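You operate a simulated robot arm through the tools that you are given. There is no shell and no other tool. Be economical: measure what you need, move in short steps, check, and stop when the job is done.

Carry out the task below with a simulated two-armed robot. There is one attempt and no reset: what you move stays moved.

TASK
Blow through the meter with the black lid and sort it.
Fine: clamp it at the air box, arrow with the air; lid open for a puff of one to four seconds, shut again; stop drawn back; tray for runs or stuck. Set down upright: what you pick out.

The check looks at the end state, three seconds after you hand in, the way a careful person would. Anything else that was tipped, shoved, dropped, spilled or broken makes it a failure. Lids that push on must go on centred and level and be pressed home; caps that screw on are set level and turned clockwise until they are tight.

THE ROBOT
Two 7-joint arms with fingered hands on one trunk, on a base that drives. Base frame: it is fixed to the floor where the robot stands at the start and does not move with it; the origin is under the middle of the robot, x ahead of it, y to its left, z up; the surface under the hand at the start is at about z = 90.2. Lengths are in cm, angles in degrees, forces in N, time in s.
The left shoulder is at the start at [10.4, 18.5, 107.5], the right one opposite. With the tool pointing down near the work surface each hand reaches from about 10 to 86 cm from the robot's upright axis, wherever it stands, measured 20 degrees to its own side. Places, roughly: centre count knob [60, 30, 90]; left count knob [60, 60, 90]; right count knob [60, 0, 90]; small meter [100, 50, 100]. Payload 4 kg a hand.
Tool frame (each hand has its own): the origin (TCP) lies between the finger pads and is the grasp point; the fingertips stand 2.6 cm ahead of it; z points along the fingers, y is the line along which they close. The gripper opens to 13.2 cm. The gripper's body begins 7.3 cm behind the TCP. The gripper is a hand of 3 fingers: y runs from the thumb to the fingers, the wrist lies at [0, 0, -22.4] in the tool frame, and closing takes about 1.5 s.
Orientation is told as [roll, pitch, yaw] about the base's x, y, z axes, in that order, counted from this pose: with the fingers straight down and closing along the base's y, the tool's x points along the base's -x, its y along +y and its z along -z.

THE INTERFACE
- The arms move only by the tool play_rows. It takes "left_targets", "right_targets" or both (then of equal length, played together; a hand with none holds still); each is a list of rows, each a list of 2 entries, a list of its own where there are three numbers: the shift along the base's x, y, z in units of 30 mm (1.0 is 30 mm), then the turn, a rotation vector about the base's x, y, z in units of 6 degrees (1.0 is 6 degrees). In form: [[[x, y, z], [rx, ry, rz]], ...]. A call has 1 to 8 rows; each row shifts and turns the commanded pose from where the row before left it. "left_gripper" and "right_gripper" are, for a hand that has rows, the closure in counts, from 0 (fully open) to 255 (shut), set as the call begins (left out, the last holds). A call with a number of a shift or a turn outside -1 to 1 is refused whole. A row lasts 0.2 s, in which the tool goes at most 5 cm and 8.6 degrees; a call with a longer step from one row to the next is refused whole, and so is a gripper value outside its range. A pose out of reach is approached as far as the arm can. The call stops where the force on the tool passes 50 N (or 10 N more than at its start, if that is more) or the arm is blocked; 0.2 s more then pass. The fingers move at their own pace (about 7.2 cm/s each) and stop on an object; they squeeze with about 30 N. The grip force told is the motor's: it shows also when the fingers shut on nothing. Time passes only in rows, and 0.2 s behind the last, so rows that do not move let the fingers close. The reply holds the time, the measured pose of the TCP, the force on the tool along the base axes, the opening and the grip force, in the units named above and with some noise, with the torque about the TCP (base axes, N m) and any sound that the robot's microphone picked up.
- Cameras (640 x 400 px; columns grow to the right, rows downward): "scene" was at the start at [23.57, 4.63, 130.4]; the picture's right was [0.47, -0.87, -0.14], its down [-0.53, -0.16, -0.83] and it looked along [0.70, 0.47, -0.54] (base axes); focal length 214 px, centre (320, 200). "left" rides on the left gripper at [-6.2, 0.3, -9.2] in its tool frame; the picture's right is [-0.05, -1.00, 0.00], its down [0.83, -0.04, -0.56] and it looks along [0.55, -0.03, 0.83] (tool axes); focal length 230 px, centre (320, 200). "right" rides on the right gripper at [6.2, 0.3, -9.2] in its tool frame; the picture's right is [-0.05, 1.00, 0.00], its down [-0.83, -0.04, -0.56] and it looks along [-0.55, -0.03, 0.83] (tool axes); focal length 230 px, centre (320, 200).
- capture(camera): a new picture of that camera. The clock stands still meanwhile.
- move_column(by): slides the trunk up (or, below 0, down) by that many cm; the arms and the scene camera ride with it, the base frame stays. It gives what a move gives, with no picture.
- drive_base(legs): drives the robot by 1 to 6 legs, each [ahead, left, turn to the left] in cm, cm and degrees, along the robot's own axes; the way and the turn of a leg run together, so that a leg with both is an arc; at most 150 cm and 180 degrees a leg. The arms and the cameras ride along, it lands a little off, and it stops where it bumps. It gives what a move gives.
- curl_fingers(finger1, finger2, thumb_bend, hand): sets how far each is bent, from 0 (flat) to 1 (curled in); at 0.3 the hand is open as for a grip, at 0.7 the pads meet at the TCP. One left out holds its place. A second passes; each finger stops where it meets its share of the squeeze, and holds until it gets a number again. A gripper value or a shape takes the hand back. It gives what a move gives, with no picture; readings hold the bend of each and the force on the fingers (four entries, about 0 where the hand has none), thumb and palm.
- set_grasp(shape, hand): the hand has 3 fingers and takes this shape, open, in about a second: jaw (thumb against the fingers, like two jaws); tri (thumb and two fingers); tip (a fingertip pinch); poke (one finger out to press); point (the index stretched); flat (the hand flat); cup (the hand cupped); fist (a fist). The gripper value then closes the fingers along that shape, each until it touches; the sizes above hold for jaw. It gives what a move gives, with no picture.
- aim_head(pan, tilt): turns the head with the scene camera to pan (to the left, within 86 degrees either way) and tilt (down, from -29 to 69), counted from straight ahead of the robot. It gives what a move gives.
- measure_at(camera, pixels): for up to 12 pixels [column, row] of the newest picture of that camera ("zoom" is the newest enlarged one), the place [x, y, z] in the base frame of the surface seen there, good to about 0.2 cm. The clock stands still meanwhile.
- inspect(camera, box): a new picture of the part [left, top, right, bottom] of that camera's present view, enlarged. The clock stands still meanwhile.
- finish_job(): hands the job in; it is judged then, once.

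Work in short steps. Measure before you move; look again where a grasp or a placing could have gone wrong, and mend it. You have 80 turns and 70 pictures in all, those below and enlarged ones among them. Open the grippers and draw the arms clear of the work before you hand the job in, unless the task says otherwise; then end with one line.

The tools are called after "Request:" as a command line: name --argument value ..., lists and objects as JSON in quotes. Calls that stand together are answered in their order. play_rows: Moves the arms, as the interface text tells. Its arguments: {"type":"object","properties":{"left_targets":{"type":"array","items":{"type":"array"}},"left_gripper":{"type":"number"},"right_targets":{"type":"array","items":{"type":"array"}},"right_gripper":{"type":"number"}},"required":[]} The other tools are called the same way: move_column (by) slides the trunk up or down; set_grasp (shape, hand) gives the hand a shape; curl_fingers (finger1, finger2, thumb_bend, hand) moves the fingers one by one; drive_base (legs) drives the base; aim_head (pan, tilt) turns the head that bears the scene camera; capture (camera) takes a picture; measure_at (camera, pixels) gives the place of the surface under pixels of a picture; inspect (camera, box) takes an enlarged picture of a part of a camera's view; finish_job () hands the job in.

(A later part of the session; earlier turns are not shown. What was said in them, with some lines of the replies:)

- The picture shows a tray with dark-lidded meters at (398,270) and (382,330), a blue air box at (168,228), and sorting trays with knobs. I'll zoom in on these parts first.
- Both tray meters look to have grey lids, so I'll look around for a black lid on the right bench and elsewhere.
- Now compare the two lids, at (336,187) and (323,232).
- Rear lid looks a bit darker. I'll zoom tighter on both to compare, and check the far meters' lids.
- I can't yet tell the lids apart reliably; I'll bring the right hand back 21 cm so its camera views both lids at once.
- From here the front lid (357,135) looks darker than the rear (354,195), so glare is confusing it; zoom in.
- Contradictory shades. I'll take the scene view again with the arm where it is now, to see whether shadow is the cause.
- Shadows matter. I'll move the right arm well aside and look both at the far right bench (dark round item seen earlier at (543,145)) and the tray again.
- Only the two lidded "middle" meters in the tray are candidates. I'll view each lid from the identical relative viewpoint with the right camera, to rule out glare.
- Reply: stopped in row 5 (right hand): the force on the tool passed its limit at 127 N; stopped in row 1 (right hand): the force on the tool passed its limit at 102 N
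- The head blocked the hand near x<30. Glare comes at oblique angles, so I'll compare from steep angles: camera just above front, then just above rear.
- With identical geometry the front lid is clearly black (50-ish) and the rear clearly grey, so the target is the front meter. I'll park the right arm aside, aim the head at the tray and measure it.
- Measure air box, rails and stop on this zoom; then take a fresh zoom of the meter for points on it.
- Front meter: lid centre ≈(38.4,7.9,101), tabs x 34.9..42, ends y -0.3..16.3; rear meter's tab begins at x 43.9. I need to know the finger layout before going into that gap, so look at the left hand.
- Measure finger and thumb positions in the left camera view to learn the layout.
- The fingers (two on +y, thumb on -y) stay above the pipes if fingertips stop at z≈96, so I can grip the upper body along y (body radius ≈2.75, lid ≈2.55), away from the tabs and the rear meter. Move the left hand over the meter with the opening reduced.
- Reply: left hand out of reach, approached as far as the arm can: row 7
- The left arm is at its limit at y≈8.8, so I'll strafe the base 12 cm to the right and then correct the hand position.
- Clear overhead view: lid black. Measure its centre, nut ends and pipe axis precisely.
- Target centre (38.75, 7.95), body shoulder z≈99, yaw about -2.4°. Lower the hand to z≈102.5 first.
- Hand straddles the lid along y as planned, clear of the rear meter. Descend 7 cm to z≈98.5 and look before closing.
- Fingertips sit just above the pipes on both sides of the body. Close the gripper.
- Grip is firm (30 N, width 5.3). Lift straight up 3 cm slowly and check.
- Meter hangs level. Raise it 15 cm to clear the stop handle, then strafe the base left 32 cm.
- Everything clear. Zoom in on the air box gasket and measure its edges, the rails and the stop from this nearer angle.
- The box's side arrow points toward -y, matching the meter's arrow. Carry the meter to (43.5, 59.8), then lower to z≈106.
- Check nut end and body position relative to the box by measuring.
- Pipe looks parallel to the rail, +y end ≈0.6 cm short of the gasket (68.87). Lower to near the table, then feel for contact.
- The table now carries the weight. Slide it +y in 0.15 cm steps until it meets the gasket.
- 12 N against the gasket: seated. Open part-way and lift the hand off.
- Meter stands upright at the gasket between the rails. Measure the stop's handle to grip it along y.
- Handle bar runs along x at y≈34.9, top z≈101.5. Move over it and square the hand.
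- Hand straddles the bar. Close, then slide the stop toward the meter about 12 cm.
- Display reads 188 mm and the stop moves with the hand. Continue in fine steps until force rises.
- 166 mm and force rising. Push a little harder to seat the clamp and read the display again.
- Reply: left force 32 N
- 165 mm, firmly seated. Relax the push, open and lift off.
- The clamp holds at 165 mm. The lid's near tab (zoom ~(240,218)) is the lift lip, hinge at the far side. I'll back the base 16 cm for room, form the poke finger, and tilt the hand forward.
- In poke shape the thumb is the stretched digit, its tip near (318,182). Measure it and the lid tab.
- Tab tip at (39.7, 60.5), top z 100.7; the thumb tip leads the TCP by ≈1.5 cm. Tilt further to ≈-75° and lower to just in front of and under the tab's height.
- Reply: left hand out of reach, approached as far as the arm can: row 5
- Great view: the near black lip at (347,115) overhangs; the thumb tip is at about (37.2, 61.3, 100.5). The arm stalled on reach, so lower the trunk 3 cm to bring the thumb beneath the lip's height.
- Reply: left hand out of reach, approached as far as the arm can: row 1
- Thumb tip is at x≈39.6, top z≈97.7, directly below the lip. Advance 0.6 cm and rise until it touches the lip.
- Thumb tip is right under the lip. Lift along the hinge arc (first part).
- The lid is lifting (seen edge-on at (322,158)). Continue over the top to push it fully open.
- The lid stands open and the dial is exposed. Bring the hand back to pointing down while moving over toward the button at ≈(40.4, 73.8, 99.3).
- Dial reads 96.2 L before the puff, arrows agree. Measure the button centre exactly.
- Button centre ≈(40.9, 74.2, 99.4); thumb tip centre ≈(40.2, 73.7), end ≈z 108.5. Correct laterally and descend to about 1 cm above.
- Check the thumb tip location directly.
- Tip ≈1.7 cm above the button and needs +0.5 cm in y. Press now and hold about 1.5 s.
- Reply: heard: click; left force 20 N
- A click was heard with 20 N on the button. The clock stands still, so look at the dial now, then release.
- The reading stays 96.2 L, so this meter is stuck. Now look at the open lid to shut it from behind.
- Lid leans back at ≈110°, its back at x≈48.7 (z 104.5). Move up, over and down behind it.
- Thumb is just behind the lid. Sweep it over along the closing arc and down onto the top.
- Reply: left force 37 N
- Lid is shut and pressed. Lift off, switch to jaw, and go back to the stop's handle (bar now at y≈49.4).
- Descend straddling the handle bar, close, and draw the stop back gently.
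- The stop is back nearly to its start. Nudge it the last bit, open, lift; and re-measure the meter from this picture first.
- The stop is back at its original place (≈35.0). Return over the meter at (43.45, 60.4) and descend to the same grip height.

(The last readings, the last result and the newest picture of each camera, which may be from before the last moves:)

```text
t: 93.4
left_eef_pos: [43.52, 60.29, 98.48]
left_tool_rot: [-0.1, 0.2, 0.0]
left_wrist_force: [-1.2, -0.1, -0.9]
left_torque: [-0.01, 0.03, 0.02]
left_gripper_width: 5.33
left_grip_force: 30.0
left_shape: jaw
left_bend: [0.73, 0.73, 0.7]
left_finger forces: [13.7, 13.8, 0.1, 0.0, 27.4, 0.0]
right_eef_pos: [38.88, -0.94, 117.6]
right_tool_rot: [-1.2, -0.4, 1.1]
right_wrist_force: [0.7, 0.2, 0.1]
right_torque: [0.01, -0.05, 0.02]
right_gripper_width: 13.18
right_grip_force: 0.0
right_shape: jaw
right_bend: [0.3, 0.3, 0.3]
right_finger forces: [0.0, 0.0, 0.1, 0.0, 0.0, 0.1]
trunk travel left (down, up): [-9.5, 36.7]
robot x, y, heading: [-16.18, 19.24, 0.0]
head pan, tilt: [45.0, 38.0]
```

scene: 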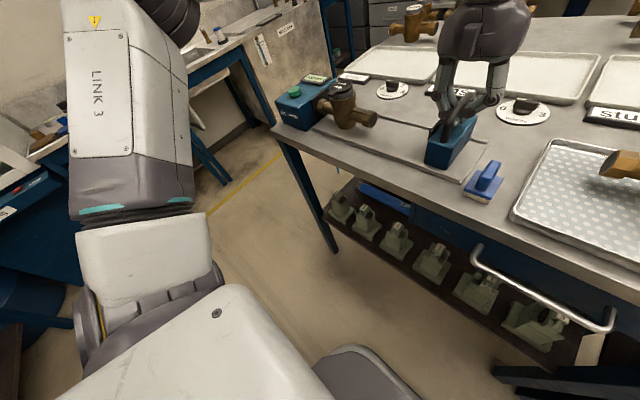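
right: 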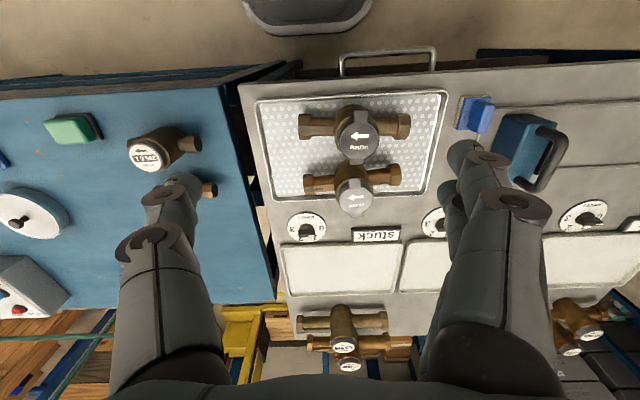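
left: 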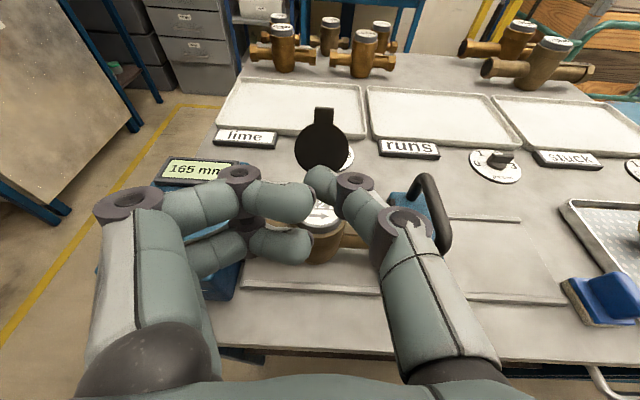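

Grip as before (5.33 cm, 30 N). Ease off the gasket, lift to z≈118, then drive toward the stuck tray and take a view of it.

Request:
play_rows --left_targets '[[[0, -0.12, 0.1], [0, 0, 0]], [[0, 0, 0.4], [0, 0, 0]], [[0, 0, 0.8], [0, 0, 0]], [[0, 0, 1], [0, 0, 0]], [[0, 0, 1], [0, 0, 0]], [[0, 0, 1], [0, 0, 0]], [[0, 0, 1], [0, 0, 0]], [[0, 0, 1], [0, 0, 0]]]'

Request:
drive_base --legs '[[0, -32, 0], [16, 0, 0]]'

Request:
aim_head --pan 15 --tilt 25

Request:
capture --camera "scene"

```text
t: 95.2
left_eef_pos: [43.51, 59.84, 117.52]
left_tool_rot: [0.1, 0.2, -0.1]
left_wrist_force: [0.0, -0.7, -7.3]
left_torque: [-0.01, 0.02, 0.02]
left_gripper_width: 5.32
left_grip_force: 30.2
left_shape: jaw
left_bend: [0.73, 0.73, 0.7]
left_finger forces: [13.8, 13.7, 0.0, 0.1, 27.3, 0.1]
right_eef_pos: [38.95, -0.85, 117.61]
right_tool_rot: [-1.2, -0.5, 1.2]
right_wrist_force: [0.8, -0.2, -0.3]
right_torque: [0.03, -0.01, 0.02]
right_gripper_width: 13.18
right_grip_force: 0.1
right_shape: jaw
right_bend: [0.3, 0.3, 0.3]
right_finger forces: [0.1, 0.0, 0.0, 0.1, 0.0, 0.0]
trunk travel left (down, up): [-9.5, 36.7]
robot x, y, heading: [-16.25, 19.81, 0.1]
head pan, tilt: [45.0, 38.0]
```

```text
t: 98.3
left_eef_pos: [59.47, 27.93, 117.47]
left_tool_rot: [0.0, 0.1, -0.2]
left_wrist_force: [-0.1, -0.2, -7.5]
left_torque: [0.02, 0.03, -0.01]
left_gripper_width: 5.31
left_grip_force: 30.3
left_shape: jaw
left_bend: [0.73, 0.73, 0.7]
left_finger forces: [13.9, 13.8, 0.1, 0.0, 27.3, 0.1]
right_eef_pos: [54.66, -32.88, 117.59]
right_tool_rot: [-1.2, -0.4, 0.8]
right_wrist_force: [-0.2, 0.0, 0.5]
right_torque: [0.01, -0.02, 0.0]
right_gripper_width: 13.22
right_grip_force: 0.0
right_shape: jaw
right_bend: [0.3, 0.3, 0.3]
right_finger forces: [0.1, 0.0, 0.1, 0.0, 0.0, 0.0]
trunk travel left (down, up): [-9.5, 36.7]
robot x, y, heading: [-0.53, -12.02, -0.3]
head pan, tilt: [45.0, 38.0]
```

```text
t: 99.3
left_eef_pos: [59.59, 28.01, 117.41]
left_tool_rot: [0.0, 0.2, -0.2]
left_wrist_force: [-0.1, -0.4, -7.0]
left_torque: [-0.03, 0.01, -0.03]
left_gripper_width: 5.29
left_grip_force: 30.0
left_shape: jaw
left_bend: [0.73, 0.73, 0.7]
left_finger forces: [13.8, 13.8, 0.1, 0.0, 27.2, 0.1]
right_eef_pos: [54.64, -32.78, 117.46]
right_tool_rot: [-1.2, -0.4, 0.9]
right_wrist_force: [-0.7, 0.2, -0.6]
right_torque: [0.01, 0.01, -0.03]
right_gripper_width: 13.21
right_grip_force: 0.1
right_shape: jaw
right_bend: [0.3, 0.3, 0.3]
right_finger forces: [0.1, 0.1, 0.1, 0.0, 0.0, 0.1]
trunk travel left (down, up): [-9.5, 36.7]
robot x, y, heading: [-0.37, -12.16, -0.3]
head pan, tilt: [15.0, 25.0]
```

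```text
4 pictures are left
```

scene: 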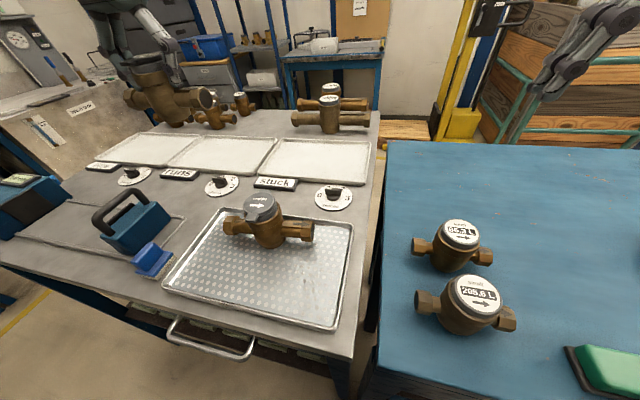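

Tray and rest look undisturbed. Measure the stuck tray's corners, floor and the label.

Request:
measure_at --camera "scene" --pixels '[[277, 140], [369, 143], [262, 177], [367, 184], [318, 160], [330, 170], [290, 150], [345, 155], [275, 183], [333, 195], [330, 125], [360, 125]]'

```text
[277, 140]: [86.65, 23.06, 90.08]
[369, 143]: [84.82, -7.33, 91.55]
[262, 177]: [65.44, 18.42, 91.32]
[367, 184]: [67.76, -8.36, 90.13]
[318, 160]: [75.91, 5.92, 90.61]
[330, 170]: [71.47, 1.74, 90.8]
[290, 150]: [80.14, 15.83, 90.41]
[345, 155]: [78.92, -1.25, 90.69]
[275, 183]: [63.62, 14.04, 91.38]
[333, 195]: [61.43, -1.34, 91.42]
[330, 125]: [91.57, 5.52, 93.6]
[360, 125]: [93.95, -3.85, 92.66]
```

Stuck tray spans x≈66–85, y≈-7..19, floor ≈90.6. Carry the meter to (73.5, 6) and lower to just above the floor.

Request:
play_rows --left_targets '[[[0.58, -0.917, 0], [0, 0, 0]], [[0.58, -0.917, 0], [0, 0, 0]], [[0.58, -0.917, 0], [0, 0, 0]], [[0.58, -0.917, 0], [0, 0, 0]], [[0.58, -0.917, 0], [0, 0, 0]], [[0.58, -0.917, 0], [0, 0, 0]], [[0.58, -0.917, 0], [0, 0, 0]], [[0.58, -0.917, 0], [0, 0, 0]]]'

Request:
play_rows --left_targets '[[[0, 0, -0.9], [0, 0, 0]], [[0, 0, -0.9], [0, 0, 0]], [[0, 0, -0.9], [0, 0, 0]], [[0, 0, -0.9], [0, 0, 0]], [[0, 0, -0.9], [0, 0, 0]], [[0, 0, -0.8], [0, 0, 0]], [[0, 0, -0.4], [0, 0, 0]]]'

```text
t: 101.1
left_eef_pos: [65.93, 10.58, 112.87]
left_tool_rot: [0.0, 0.2, -0.2]
left_wrist_force: [0.1, -0.9, -7.3]
left_torque: [-0.04, 0.02, 0.03]
left_gripper_width: 5.29
left_grip_force: 29.9
left_shape: jaw
left_bend: [0.73, 0.73, 0.7]
left_finger forces: [13.9, 13.6, 0.1, 0.0, 27.1, 0.1]
left hand out of reach, approached as far as the arm can: row 5, 6, 7, 8
right_eef_pos: [54.77, -32.97, 117.39]
right_tool_rot: [-1.3, -0.2, 0.9]
right_wrist_force: [0.1, 0.3, -0.3]
right_torque: [0.03, 0.02, 0.0]
right_gripper_width: 13.21
right_grip_force: 0.1
right_shape: jaw
right_bend: [0.3, 0.3, 0.3]
right_finger forces: [0.0, 0.0, 0.0, 0.1, 0.0, 0.0]
trunk travel left (down, up): [-9.5, 36.7]
robot x, y, heading: [-0.36, -11.93, -0.5]
head pan, tilt: [15.0, 25.0]
```

```text
t: 102.6
left_eef_pos: [65.72, 10.14, 99.01]
left_tool_rot: [-1.1, -1.5, -0.1]
left_wrist_force: [-8.3, 4.8, 51.4]
left_torque: [0.39, 0.27, -0.05]
left_gripper_width: 5.55
left_grip_force: 30.2
left_shape: jaw
left_bend: [0.74, 0.74, 0.73]
left_finger forces: [18.3, 20.0, 0.0, 0.1, 38.6, 0.0]
right_eef_pos: [54.33, -32.67, 117.89]
right_tool_rot: [-1.2, -0.6, 1.0]
right_wrist_force: [0.6, 0.7, -0.6]
right_torque: [-0.01, 0.1, 0.02]
right_gripper_width: 13.22
right_grip_force: 0.1
right_shape: jaw
right_bend: [0.3, 0.3, 0.3]
right_finger forces: [0.0, 0.0, 0.1, 0.1, 0.0, 0.0]
trunk travel left (down, up): [-9.5, 36.7]
robot x, y, heading: [0.04, -11.61, -0.4]
head pan, tilt: [15.0, 25.0]
stopped in row 7 (left hand): the force on the tool passed its limit at 65 N (the readings are from after the stop); the commanded pose is now the measured one
```

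The arm ran out of reach and the meter came down at the tray's near rim (65.7, 10.1). Lift straight up right away and look.

Request:
play_rows --left_targets '[[[0, 0, 0.3], [0, 0, 0]], [[0, 0, 0.5], [0, 0, 0]], [[0, 0, 0.8], [0, 0, 0]], [[0, 0, 1], [0, 0, 0]], [[0, 0, 1], [0, 0, 0]]]'

Request:
inspect --camera "scene" --box '[200, 60, 400, 220]'

Request:
measure_at --camera "zoom" --pixels '[[535, 392], [200, 370], [540, 270], [245, 370], [175, 370], [290, 390], [310, 375], [450, 330], [400, 320], [350, 60], [400, 210], [330, 240]]'

```text
t: 103.8
left_eef_pos: [66.04, 10.45, 108.79]
left_tool_rot: [-0.5, -0.6, -0.2]
left_wrist_force: [0.1, -0.1, -7.9]
left_torque: [-0.03, 0.04, 0.01]
left_gripper_width: 5.39
left_grip_force: 29.6
left_shape: jaw
left_bend: [0.73, 0.73, 0.71]
left_finger forces: [14.7, 14.7, 0.0, 0.0, 28.3, 0.0]
right_eef_pos: [54.81, -32.73, 117.5]
right_tool_rot: [-1.2, -0.4, 0.9]
right_wrist_force: [0.0, -0.2, 0.0]
right_torque: [0.0, -0.01, 0.0]
right_gripper_width: 13.16
right_grip_force: 0.2
right_shape: jaw
right_bend: [0.3, 0.3, 0.3]
right_finger forces: [0.0, 0.0, 0.0, 0.0, 0.1, 0.1]
trunk travel left (down, up): [-9.5, 36.7]
robot x, y, heading: [0.02, -11.98, -0.1]
head pan, tilt: [15.0, 25.0]
```

```text
2.50 times, centred on (300, 140) of scene
```

zoom: 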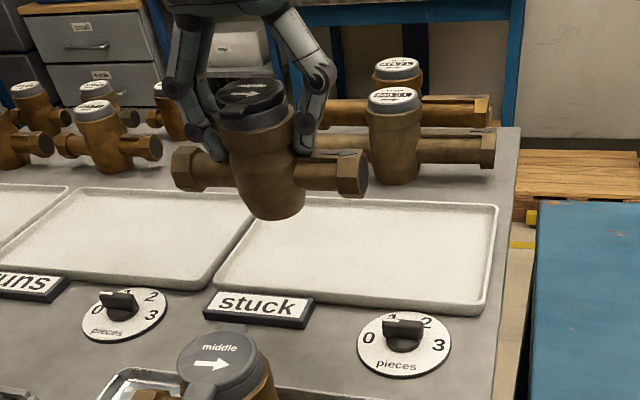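

```text
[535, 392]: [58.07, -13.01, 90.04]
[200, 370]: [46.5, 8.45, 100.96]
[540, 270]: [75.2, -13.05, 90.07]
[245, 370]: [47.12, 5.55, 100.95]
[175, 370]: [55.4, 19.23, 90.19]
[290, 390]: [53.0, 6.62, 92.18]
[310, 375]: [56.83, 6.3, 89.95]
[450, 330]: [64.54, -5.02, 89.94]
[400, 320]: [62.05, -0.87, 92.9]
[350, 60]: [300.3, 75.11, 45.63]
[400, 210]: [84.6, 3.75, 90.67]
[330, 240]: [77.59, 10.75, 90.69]
```

Label and tray positions match the earlier picture, so nothing shifted. Check whether the meter is still straight in the grip, and raise the trunk 17 cm so the arm reaches further at low height.

Request:
measure_at --camera "zoom" --pixels '[[190, 150], [345, 158], [185, 175], [355, 180], [270, 214], [250, 90], [235, 105], [275, 92], [250, 110], [225, 160], [310, 165]]'

Request:
move_column --by 17

```text
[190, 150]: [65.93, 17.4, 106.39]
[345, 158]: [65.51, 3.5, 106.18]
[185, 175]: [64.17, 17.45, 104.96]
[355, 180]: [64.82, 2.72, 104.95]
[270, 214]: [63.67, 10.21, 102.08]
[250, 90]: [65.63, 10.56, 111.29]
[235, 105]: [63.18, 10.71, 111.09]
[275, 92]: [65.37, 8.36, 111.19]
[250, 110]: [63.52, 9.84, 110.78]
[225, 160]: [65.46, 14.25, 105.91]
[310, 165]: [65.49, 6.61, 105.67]
```

```text
t: 105.7
left_eef_pos: [60.41, 10.41, 134.9]
left_tool_rot: [-0.6, -8.6, 0.0]
left_wrist_force: [0.3, 0.4, -7.8]
left_torque: [0.0, 0.1, -0.01]
left_gripper_width: 5.36
left_grip_force: 30.5
left_shape: jaw
left_bend: [0.73, 0.73, 0.7]
left_finger forces: [14.5, 14.8, 0.1, 0.1, 28.4, 0.0]
right_eef_pos: [54.82, -32.77, 134.4]
right_tool_rot: [-1.2, -0.3, 1.0]
right_wrist_force: [-0.3, -0.2, -0.4]
right_torque: [0.0, 0.01, 0.0]
right_gripper_width: 13.19
right_grip_force: 0.1
right_shape: jaw
right_bend: [0.3, 0.3, 0.3]
right_finger forces: [0.0, 0.0, 0.1, 0.0, 0.1, 0.0]
trunk travel left (down, up): [-26.5, 19.7]
robot x, y, heading: [0.04, -12.16, -0.0]
head pan, tilt: [15.0, 25.0]
```

The meter still sits straight (lid 2.5 cm above TCP, as before). The pose changed oddly with the trunk move, so make one small downward step and read the pose.

Request:
play_rows --left_targets '[[[0, 0, -0.5], [0, 0, 0]], [[0, 0, -0.5], [0, 0, 0]]]'

```text
t: 106.3
left_eef_pos: [60.22, 10.48, 131.91]
left_tool_rot: [-0.7, -8.8, 0.1]
left_wrist_force: [0.3, -0.7, -7.0]
left_torque: [-0.01, 0.06, 0.02]
left_gripper_width: 5.35
left_grip_force: 30.2
left_shape: jaw
left_bend: [0.73, 0.73, 0.7]
left_finger forces: [14.5, 14.7, 0.0, 0.0, 28.3, 0.0]
right_eef_pos: [54.77, -32.75, 134.56]
right_tool_rot: [-1.2, -0.3, 1.0]
right_wrist_force: [-0.5, 0.0, 0.1]
right_torque: [-0.01, -0.01, 0.01]
right_gripper_width: 13.19
right_grip_force: 0.1
right_shape: jaw
right_bend: [0.3, 0.3, 0.3]
right_finger forces: [0.2, 0.0, 0.0, 0.1, 0.0, 0.1]
trunk travel left (down, up): [-26.5, 19.7]
robot x, y, heading: [-0.21, -12.12, -0.3]
head pan, tilt: [15.0, 25.0]
```

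It tracks now. Level the hand and lower to z≈111 without moving forward.

Request:
play_rows --left_targets '[[[0, 0, -1], [0.1, 0.75, 0]], [[0, 0, -1], [0, 0.7, 0]], [[0, 0, -1], [0, 0, 0]], [[0, 0, -1], [0, 0, 0]], [[0, 0, -1], [0, 0, 0]], [[0, 0, -1], [0, 0, 0]], [[0, 0, -1], [0, 0, 0]]]'

```text
t: 107.9
left_eef_pos: [60.34, 10.46, 110.92]
left_tool_rot: [-0.2, 0.0, 0.0]
left_wrist_force: [0.3, -0.6, -7.5]
left_torque: [-0.06, 0.0, 0.01]
left_gripper_width: 5.34
left_grip_force: 29.9
left_shape: jaw
left_bend: [0.73, 0.73, 0.7]
left_finger forces: [14.5, 14.2, 0.0, 0.0, 27.8, 0.0]
right_eef_pos: [54.87, -32.68, 134.56]
right_tool_rot: [-1.2, -0.4, 1.0]
right_wrist_force: [-0.8, -0.3, -0.2]
right_torque: [-0.02, 0.0, 0.0]
right_gripper_width: 13.19
right_grip_force: 0.1
right_shape: jaw
right_bend: [0.3, 0.3, 0.3]
right_finger forces: [0.0, 0.0, 0.0, 0.0, 0.0, 0.1]
trunk travel left (down, up): [-26.5, 19.7]
robot x, y, heading: [-0.43, -11.91, -0.2]
head pan, tilt: [15.0, 25.0]
```

Level at (60.3, 10.5, 110.9). Now advance toward (74.5, 6) at this height.

Request:
play_rows --left_targets '[[[0.7, -0.22, 0], [0, 0, 0]], [[0.7, -0.22, 0], [0, 0, 0]], [[0.7, -0.22, 0], [0, 0, 0]], [[0.7, -0.22, 0], [0, 0, 0]], [[0.7, -0.22, 0], [0, 0, 0]], [[0.7, -0.22, 0], [0, 0, 0]]]'

```text
t: 109.3
left_eef_pos: [65.67, 10.77, 110.59]
left_tool_rot: [-0.3, -0.1, 0.0]
left_wrist_force: [-0.2, 0.3, -6.7]
left_torque: [0.0, -0.01, 0.01]
left_gripper_width: 5.32
left_grip_force: 30.2
left_shape: jaw
left_bend: [0.73, 0.73, 0.7]
left_finger forces: [14.2, 14.3, 0.0, 0.0, 27.7, 0.0]
left hand out of reach, approached as far as the arm can: row 3, 4, 5, 6
right_eef_pos: [54.69, -32.77, 134.57]
right_tool_rot: [-1.1, -0.4, 0.9]
right_wrist_force: [0.4, -0.4, 0.2]
right_torque: [0.01, -0.03, 0.02]
right_gripper_width: 13.19
right_grip_force: 0.1
right_shape: jaw
right_bend: [0.3, 0.3, 0.3]
right_finger forces: [0.1, 0.0, 0.0, 0.1, 0.1, 0.1]
trunk travel left (down, up): [-26.5, 19.7]
robot x, y, heading: [-0.18, -12.12, -0.2]
head pan, tilt: [15.0, 25.0]
```

The limit is on the inward side of the left arm. Step the command back, then turn the base 15° right so the tray lies more to the arm's own side.

Request:
play_rows --left_targets '[[[-0.7, 0.22, 0], [0, 0, 0]], [[-0.7, 0.22, 0], [0, 0, 0]], [[-0.7, 0.22, 0], [0, 0, 0]], [[-0.7, 0.22, 0], [0, 0, 0]], [[-0.5, 0.5, 0], [0, 0, 0]]]'

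Request:
drive_base --legs '[[0, 0, -15]]'

```text
t: 110.5
left_eef_pos: [55.7, 15.06, 110.67]
left_tool_rot: [-0.2, -0.2, 0.0]
left_wrist_force: [0.3, 0.8, -7.1]
left_torque: [-0.01, 0.02, 0.01]
left_gripper_width: 5.34
left_grip_force: 30.1
left_shape: jaw
left_bend: [0.73, 0.73, 0.7]
left_finger forces: [14.3, 14.2, 0.0, 0.1, 27.6, 0.0]
right_eef_pos: [54.63, -32.73, 134.59]
right_tool_rot: [-1.2, -0.4, 0.8]
right_wrist_force: [-1.1, -0.3, -0.1]
right_torque: [-0.01, 0.0, 0.02]
right_gripper_width: 13.2
right_grip_force: 0.2
right_shape: jaw
right_bend: [0.3, 0.3, 0.3]
right_finger forces: [0.0, 0.1, 0.0, 0.1, 0.0, 0.0]
trunk travel left (down, up): [-26.5, 19.7]
robot x, y, heading: [-0.08, -11.96, -0.2]
head pan, tilt: [15.0, 25.0]
```

```text
t: 111.8
left_eef_pos: [60.93, -0.56, 110.62]
left_tool_rot: [-0.1, 0.0, -15.2]
left_wrist_force: [0.2, -0.3, -7.2]
left_torque: [-0.02, 0.0, 0.0]
left_gripper_width: 5.34
left_grip_force: 29.6
left_shape: jaw
left_bend: [0.73, 0.73, 0.7]
left_finger forces: [14.2, 14.3, 0.0, 0.0, 27.5, 0.0]
right_eef_pos: [47.47, -46.43, 134.58]
right_tool_rot: [-1.3, -0.4, -14.3]
right_wrist_force: [-1.0, 0.3, 0.1]
right_torque: [-0.01, 0.02, -0.01]
right_gripper_width: 13.24
right_grip_force: 0.0
right_shape: jaw
right_bend: [0.3, 0.3, 0.3]
right_finger forces: [0.0, 0.1, 0.0, 0.0, 0.1, 0.0]
trunk travel left (down, up): [-26.5, 19.7]
robot x, y, heading: [-0.6, -11.45, -15.8]
head pan, tilt: [15.0, 25.0]
```

Now move to (74.5, 6) and turn the meter back square, still at z≈110.6.

Request:
play_rows --left_targets '[[[0.65, 0.31, 0], [0, 0, 0.36]], [[0.65, 0.31, 0], [0, 0, 0.36]], [[0.65, 0.31, 0], [0, 0, 0.36]], [[0.65, 0.31, 0], [0, 0, 0.36]], [[0.65, 0.31, 0], [0, 0, 0.36]], [[0.65, 0.31, 0], [0, 0, 0.36]], [[0.65, 0.31, 0], [0, 0, 0.36]]]'

```text
t: 113.4
left_eef_pos: [74.68, 6.0, 110.51]
left_tool_rot: [0.0, 0.1, -0.1]
left_wrist_force: [-0.1, 0.5, -7.0]
left_torque: [-0.04, -0.02, -0.02]
left_gripper_width: 5.31
left_grip_force: 29.7
left_shape: jaw
left_bend: [0.73, 0.73, 0.7]
left_finger forces: [14.4, 14.1, 0.0, 0.0, 27.6, 0.0]
right_eef_pos: [47.44, -46.4, 134.68]
right_tool_rot: [-1.3, -0.4, -14.3]
right_wrist_force: [0.6, 1.0, 0.7]
right_torque: [0.03, 0.01, -0.01]
right_gripper_width: 13.17
right_grip_force: 0.0
right_shape: jaw
right_bend: [0.3, 0.3, 0.3]
right_finger forces: [0.1, 0.1, 0.1, 0.1, 0.1, 0.1]
trunk travel left (down, up): [-26.5, 19.7]
robot x, y, heading: [-0.02, -12.15, -15.3]
head pan, tilt: [15.0, 25.0]
```

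Reached exactly (74.7, 6.0), level. Lower to z≈99.3.

Request:
play_rows --left_targets '[[[0, 0, -0.8], [0, 0, 0]], [[0, 0, -0.8], [0, 0, 0]], [[0, 0, -0.8], [0, 0, 0]], [[0, 0, -0.7], [0, 0, 0]], [[0, 0, -0.4], [0, 0, 0]], [[0, 0, -0.2], [0, 0, 0]]]'

```text
t: 114.8
left_eef_pos: [74.69, 5.88, 99.48]
left_tool_rot: [0.0, -0.1, -0.1]
left_wrist_force: [0.3, 0.3, -6.6]
left_torque: [-0.02, 0.04, 0.0]
left_gripper_width: 5.3
left_grip_force: 30.1
left_shape: jaw
left_bend: [0.73, 0.73, 0.7]
left_finger forces: [14.4, 13.9, 0.1, 0.0, 27.6, 0.0]
right_eef_pos: [47.34, -46.34, 134.45]
right_tool_rot: [-1.2, -0.4, -14.3]
right_wrist_force: [-0.3, -0.5, 0.5]
right_torque: [-0.01, 0.02, -0.05]
right_gripper_width: 13.2
right_grip_force: 0.1
right_shape: jaw
right_bend: [0.3, 0.3, 0.3]
right_finger forces: [0.0, 0.1, 0.0, 0.0, 0.1, 0.0]
trunk travel left (down, up): [-26.5, 19.7]
robot x, y, heading: [0.06, -11.94, -15.6]
head pan, tilt: [15.0, 25.0]
```

Still hanging free. Feel down in small steps.

Request:
play_rows --left_targets '[[[0, 0, -0.1], [0, 0, 0]], [[0, 0, -0.1], [0, 0, 0]], [[0, 0, -0.06], [0, 0, 0]]]'

```text
t: 115.6
left_eef_pos: [74.48, 5.97, 98.67]
left_tool_rot: [0.0, 0.0, -0.1]
left_wrist_force: [1.0, 0.3, -6.9]
left_torque: [-0.03, 0.02, 0.01]
left_gripper_width: 5.31
left_grip_force: 29.9
left_shape: jaw
left_bend: [0.73, 0.73, 0.7]
left_finger forces: [14.4, 14.0, 0.0, 0.1, 27.5, 0.1]
right_eef_pos: [47.39, -46.37, 134.49]
right_tool_rot: [-1.2, -0.4, -14.4]
right_wrist_force: [0.3, 0.3, -0.6]
right_torque: [0.03, -0.02, -0.01]
right_gripper_width: 13.17
right_grip_force: 0.0
right_shape: jaw
right_bend: [0.3, 0.3, 0.3]
right_finger forces: [0.1, 0.1, 0.1, 0.0, 0.0, 0.0]
trunk travel left (down, up): [-26.5, 19.7]
robot x, y, heading: [0.13, -12.01, -15.5]
head pan, tilt: [15.0, 25.0]
```

Request:
play_rows --left_targets '[[[0, 0, -0.05], [0, 0, 0]], [[0, 0, -0.05], [0, 0, 0]]]'

```text
t: 116.2
left_eef_pos: [74.52, 5.91, 98.47]
left_tool_rot: [-0.1, 0.0, -0.1]
left_wrist_force: [0.1, -0.6, -7.7]
left_torque: [-0.05, 0.03, 0.0]
left_gripper_width: 5.33
left_grip_force: 29.9
left_shape: jaw
left_bend: [0.73, 0.73, 0.7]
left_finger forces: [14.4, 14.1, 0.1, 0.1, 27.6, 0.0]
right_eef_pos: [47.39, -46.41, 134.59]
right_tool_rot: [-1.3, -0.5, -14.3]
right_wrist_force: [-0.9, -0.2, 0.4]
right_torque: [-0.02, 0.01, 0.0]
right_gripper_width: 13.19
right_grip_force: 0.0
right_shape: jaw
right_bend: [0.3, 0.3, 0.3]
right_finger forces: [0.1, 0.1, 0.1, 0.1, 0.1, 0.1]
trunk travel left (down, up): [-26.5, 19.7]
robot x, y, heading: [-0.05, -11.73, -15.6]
head pan, tilt: [15.0, 25.0]
```

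Not yet in contact; two more small steps.

Request:
play_rows --left_targets '[[[0, 0, -0.04], [0, 0, 0]], [[0, 0, -0.04], [0, 0, 0]], [[0, 0, 0], [0, 0, 0]]]'

```text
t: 117.0
left_eef_pos: [74.67, 5.99, 98.26]
left_tool_rot: [-0.1, -0.1, -0.2]
left_wrist_force: [1.0, 0.8, -1.8]
left_torque: [0.03, 0.01, -0.01]
left_gripper_width: 5.34
left_grip_force: 30.1
left_shape: jaw
left_bend: [0.73, 0.73, 0.71]
left_finger forces: [14.7, 14.1, 0.0, 0.0, 27.6, 0.0]
right_eef_pos: [47.31, -46.44, 134.53]
right_tool_rot: [-1.2, -0.4, -14.3]
right_wrist_force: [0.3, -0.8, -0.3]
right_torque: [0.05, 0.04, 0.0]
right_gripper_width: 13.18
right_grip_force: 0.1
right_shape: jaw
right_bend: [0.3, 0.3, 0.3]
right_finger forces: [0.0, 0.0, 0.1, 0.1, 0.0, 0.0]
trunk travel left (down, up): [-26.5, 19.7]
robot x, y, heading: [0.01, -11.48, -15.5]
head pan, tilt: [15.0, 25.0]
```

The floor now carries nearly all the weight. Open part-way and lift straight up.

Request:
play_rows --left_targets '[[[0, 0, -0.02], [0, 0, 0]], [[0, 0, 0], [0, 0, 0]], [[0, 0, 0], [0, 0, 0]], [[0, 0, 0], [0, 0, 0]], [[0, 0, 0], [0, 0, 0]], [[0, 0, 0], [0, 0, 0]]]' --left_gripper 80

Request:
play_rows --left_targets '[[[0, 0, 0.5], [0, 0, 0]], [[0, 0, 1], [0, 0, 0]], [[0, 0, 1], [0, 0, 0]], [[0, 0, 1], [0, 0, 0]], [[0, 0, 1], [0, 0, 0]], [[-0.5, 0.5, 0.5], [0, 0, 0]], [[-1, 0.5, 0], [0, 0, 0]], [[-1, 0.5, 0], [0, 0, 0]]]'

Request:
aim_head --pan 35 --tilt 32

Request:
capture --camera "scene"

```text
t: 118.4
left_eef_pos: [74.44, 5.89, 98.21]
left_tool_rot: [-0.1, -0.1, -0.3]
left_wrist_force: [-0.4, 0.2, -0.7]
left_torque: [0.0, 0.0, 0.0]
left_gripper_width: 9.0
left_grip_force: 0.1
left_shape: jaw
left_bend: [0.69, 0.69, 0.65]
left_finger forces: [0.0, 0.0, 0.0, 0.1, 0.1, 0.0]
right_eef_pos: [47.25, -46.53, 134.73]
right_tool_rot: [-1.2, -0.3, -14.4]
right_wrist_force: [-0.3, 0.5, -0.1]
right_torque: [-0.02, 0.01, 0.01]
right_gripper_width: 13.18
right_grip_force: 0.1
right_shape: jaw
right_bend: [0.3, 0.3, 0.3]
right_finger forces: [0.0, 0.0, 0.0, 0.1, 0.0, 0.0]
trunk travel left (down, up): [-26.5, 19.7]
robot x, y, heading: [0.04, -12.0, -15.5]
head pan, tilt: [15.0, 25.0]
```

```text
t: 120.2
left_eef_pos: [67.0, 10.34, 113.19]
left_tool_rot: [-0.2, 0.0, 0.0]
left_wrist_force: [0.1, -0.1, -0.2]
left_torque: [0.01, 0.0, 0.01]
left_gripper_width: 9.01
left_grip_force: 0.1
left_shape: jaw
left_bend: [0.69, 0.69, 0.65]
left_finger forces: [0.0, 0.0, 0.1, 0.1, 0.1, 0.0]
right_eef_pos: [47.21, -46.5, 134.65]
right_tool_rot: [-1.2, -0.5, -14.3]
right_wrist_force: [-0.2, 0.6, -0.3]
right_torque: [0.02, 0.0, 0.04]
right_gripper_width: 13.21
right_grip_force: 0.1
right_shape: jaw
right_bend: [0.3, 0.3, 0.3]
right_finger forces: [0.0, 0.0, 0.1, 0.1, 0.0, 0.0]
trunk travel left (down, up): [-26.5, 19.7]
robot x, y, heading: [0.08, -11.87, -15.8]
head pan, tilt: [15.0, 25.0]
```

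```text
t: 121.0
left_eef_pos: [67.22, 10.37, 113.22]
left_tool_rot: [-0.1, 0.1, -0.1]
left_wrist_force: [-0.1, 0.6, -0.7]
left_torque: [0.02, -0.02, -0.04]
left_gripper_width: 9.02
left_grip_force: 0.0
left_shape: jaw
left_bend: [0.69, 0.69, 0.65]
left_finger forces: [0.0, 0.1, 0.0, 0.0, 0.0, 0.0]
right_eef_pos: [47.24, -46.44, 134.58]
right_tool_rot: [-1.3, -0.3, -14.3]
right_wrist_force: [0.8, -0.2, -1.4]
right_torque: [-0.01, -0.01, -0.01]
right_gripper_width: 13.19
right_grip_force: 0.0
right_shape: jaw
right_bend: [0.3, 0.3, 0.3]
right_finger forces: [0.0, 0.1, 0.0, 0.1, 0.0, 0.0]
trunk travel left (down, up): [-26.5, 19.7]
robot x, y, heading: [-0.08, -11.85, -15.5]
head pan, tilt: [35.0, 32.0]
```

```text
2 pictures are left
```

scene: 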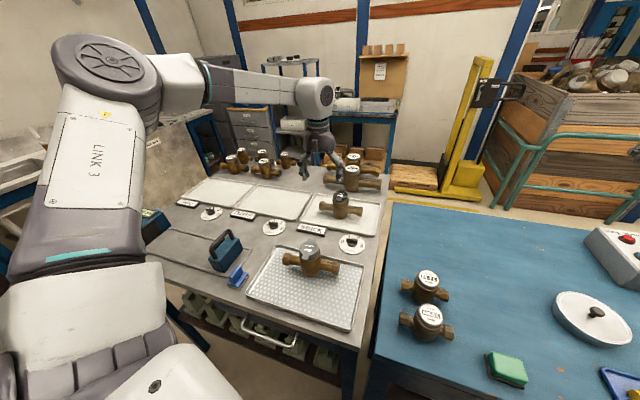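

The meter stands in the stuck tray. Draw the left arm up and back with the gripper open, then take one close look at it.

Request:
play_rows --left_targets '[[[-0.5, 0.8, 0.9], [0, 0, 0]], [[-0.8, 0.8, 0.5], [0, 0, 0]], [[-0.8, 0.8, 0.3], [0, 0, 0]], [[-0.8, 0.8, 0.3], [0, 0, 0]], [[-0.8, 0.8, 0.3], [0, 0, 0]], [[-0.8, 0.8, 0.3], [0, 0, 0]], [[-0.8, 0.8, 0], [0, 0, 0]]]' --left_gripper 0

Request:
inspect --camera "scene" --box '[220, 150, 400, 280]'

Request:
measure_at --camera "zoom" --pixels '[[425, 145], [420, 155], [435, 140], [380, 180], [480, 185], [430, 190], [345, 245], [300, 215]]'

```text
t: 122.6
left_eef_pos: [51.04, 27.45, 120.94]
left_tool_rot: [-0.1, -0.1, -0.1]
left_wrist_force: [0.1, 0.3, -0.1]
left_torque: [-0.02, -0.05, 0.03]
left_gripper_width: 13.19
left_grip_force: 0.0
left_shape: jaw
left_bend: [0.3, 0.3, 0.3]
left_finger forces: [0.0, 0.0, 0.0, 0.0, 0.0, 0.0]
right_eef_pos: [47.12, -46.25, 134.58]
right_tool_rot: [-1.3, -0.7, -14.4]
right_wrist_force: [0.5, 0.4, -0.6]
right_torque: [-0.03, 0.0, 0.01]
right_gripper_width: 13.2
right_grip_force: 0.1
right_shape: jaw
right_bend: [0.3, 0.3, 0.3]
right_finger forces: [0.0, 0.0, 0.0, 0.1, 0.1, 0.1]
trunk travel left (down, up): [-26.5, 19.7]
robot x, y, heading: [0.19, -12.27, -15.5]
head pan, tilt: [35.0, 32.0]
```

```text
3.08 times, centred on (310, 215) of scene
```

zoom: 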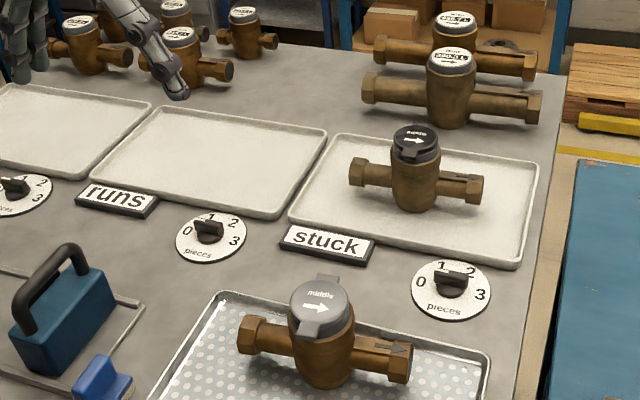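

```text
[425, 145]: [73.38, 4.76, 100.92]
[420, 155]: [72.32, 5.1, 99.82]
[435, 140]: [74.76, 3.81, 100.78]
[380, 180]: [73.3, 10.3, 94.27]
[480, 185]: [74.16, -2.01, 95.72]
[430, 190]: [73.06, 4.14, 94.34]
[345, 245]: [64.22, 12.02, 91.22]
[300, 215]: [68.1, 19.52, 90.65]
```

The black-lidded meter stands upright in the stuck tray with its lid shut, the stop is drawn back, nothing else has moved, and the arms are clear. I'm handing in.

Request:
finish_job

```text
The job is handed in.
```

I tested the black-lidded meter and put it in the "stuck" tray, because its reading stayed at 96.2 L through a puff of about 1.5 s. Its lid is shut again, the stop is drawn back, and I left the count knobs as they were. On the way the arm ran out of reach and pressed the meter onto the tray's near rim at about 65 N; I lifted it at once, and neither the tray, its label nor the meter had shifted.
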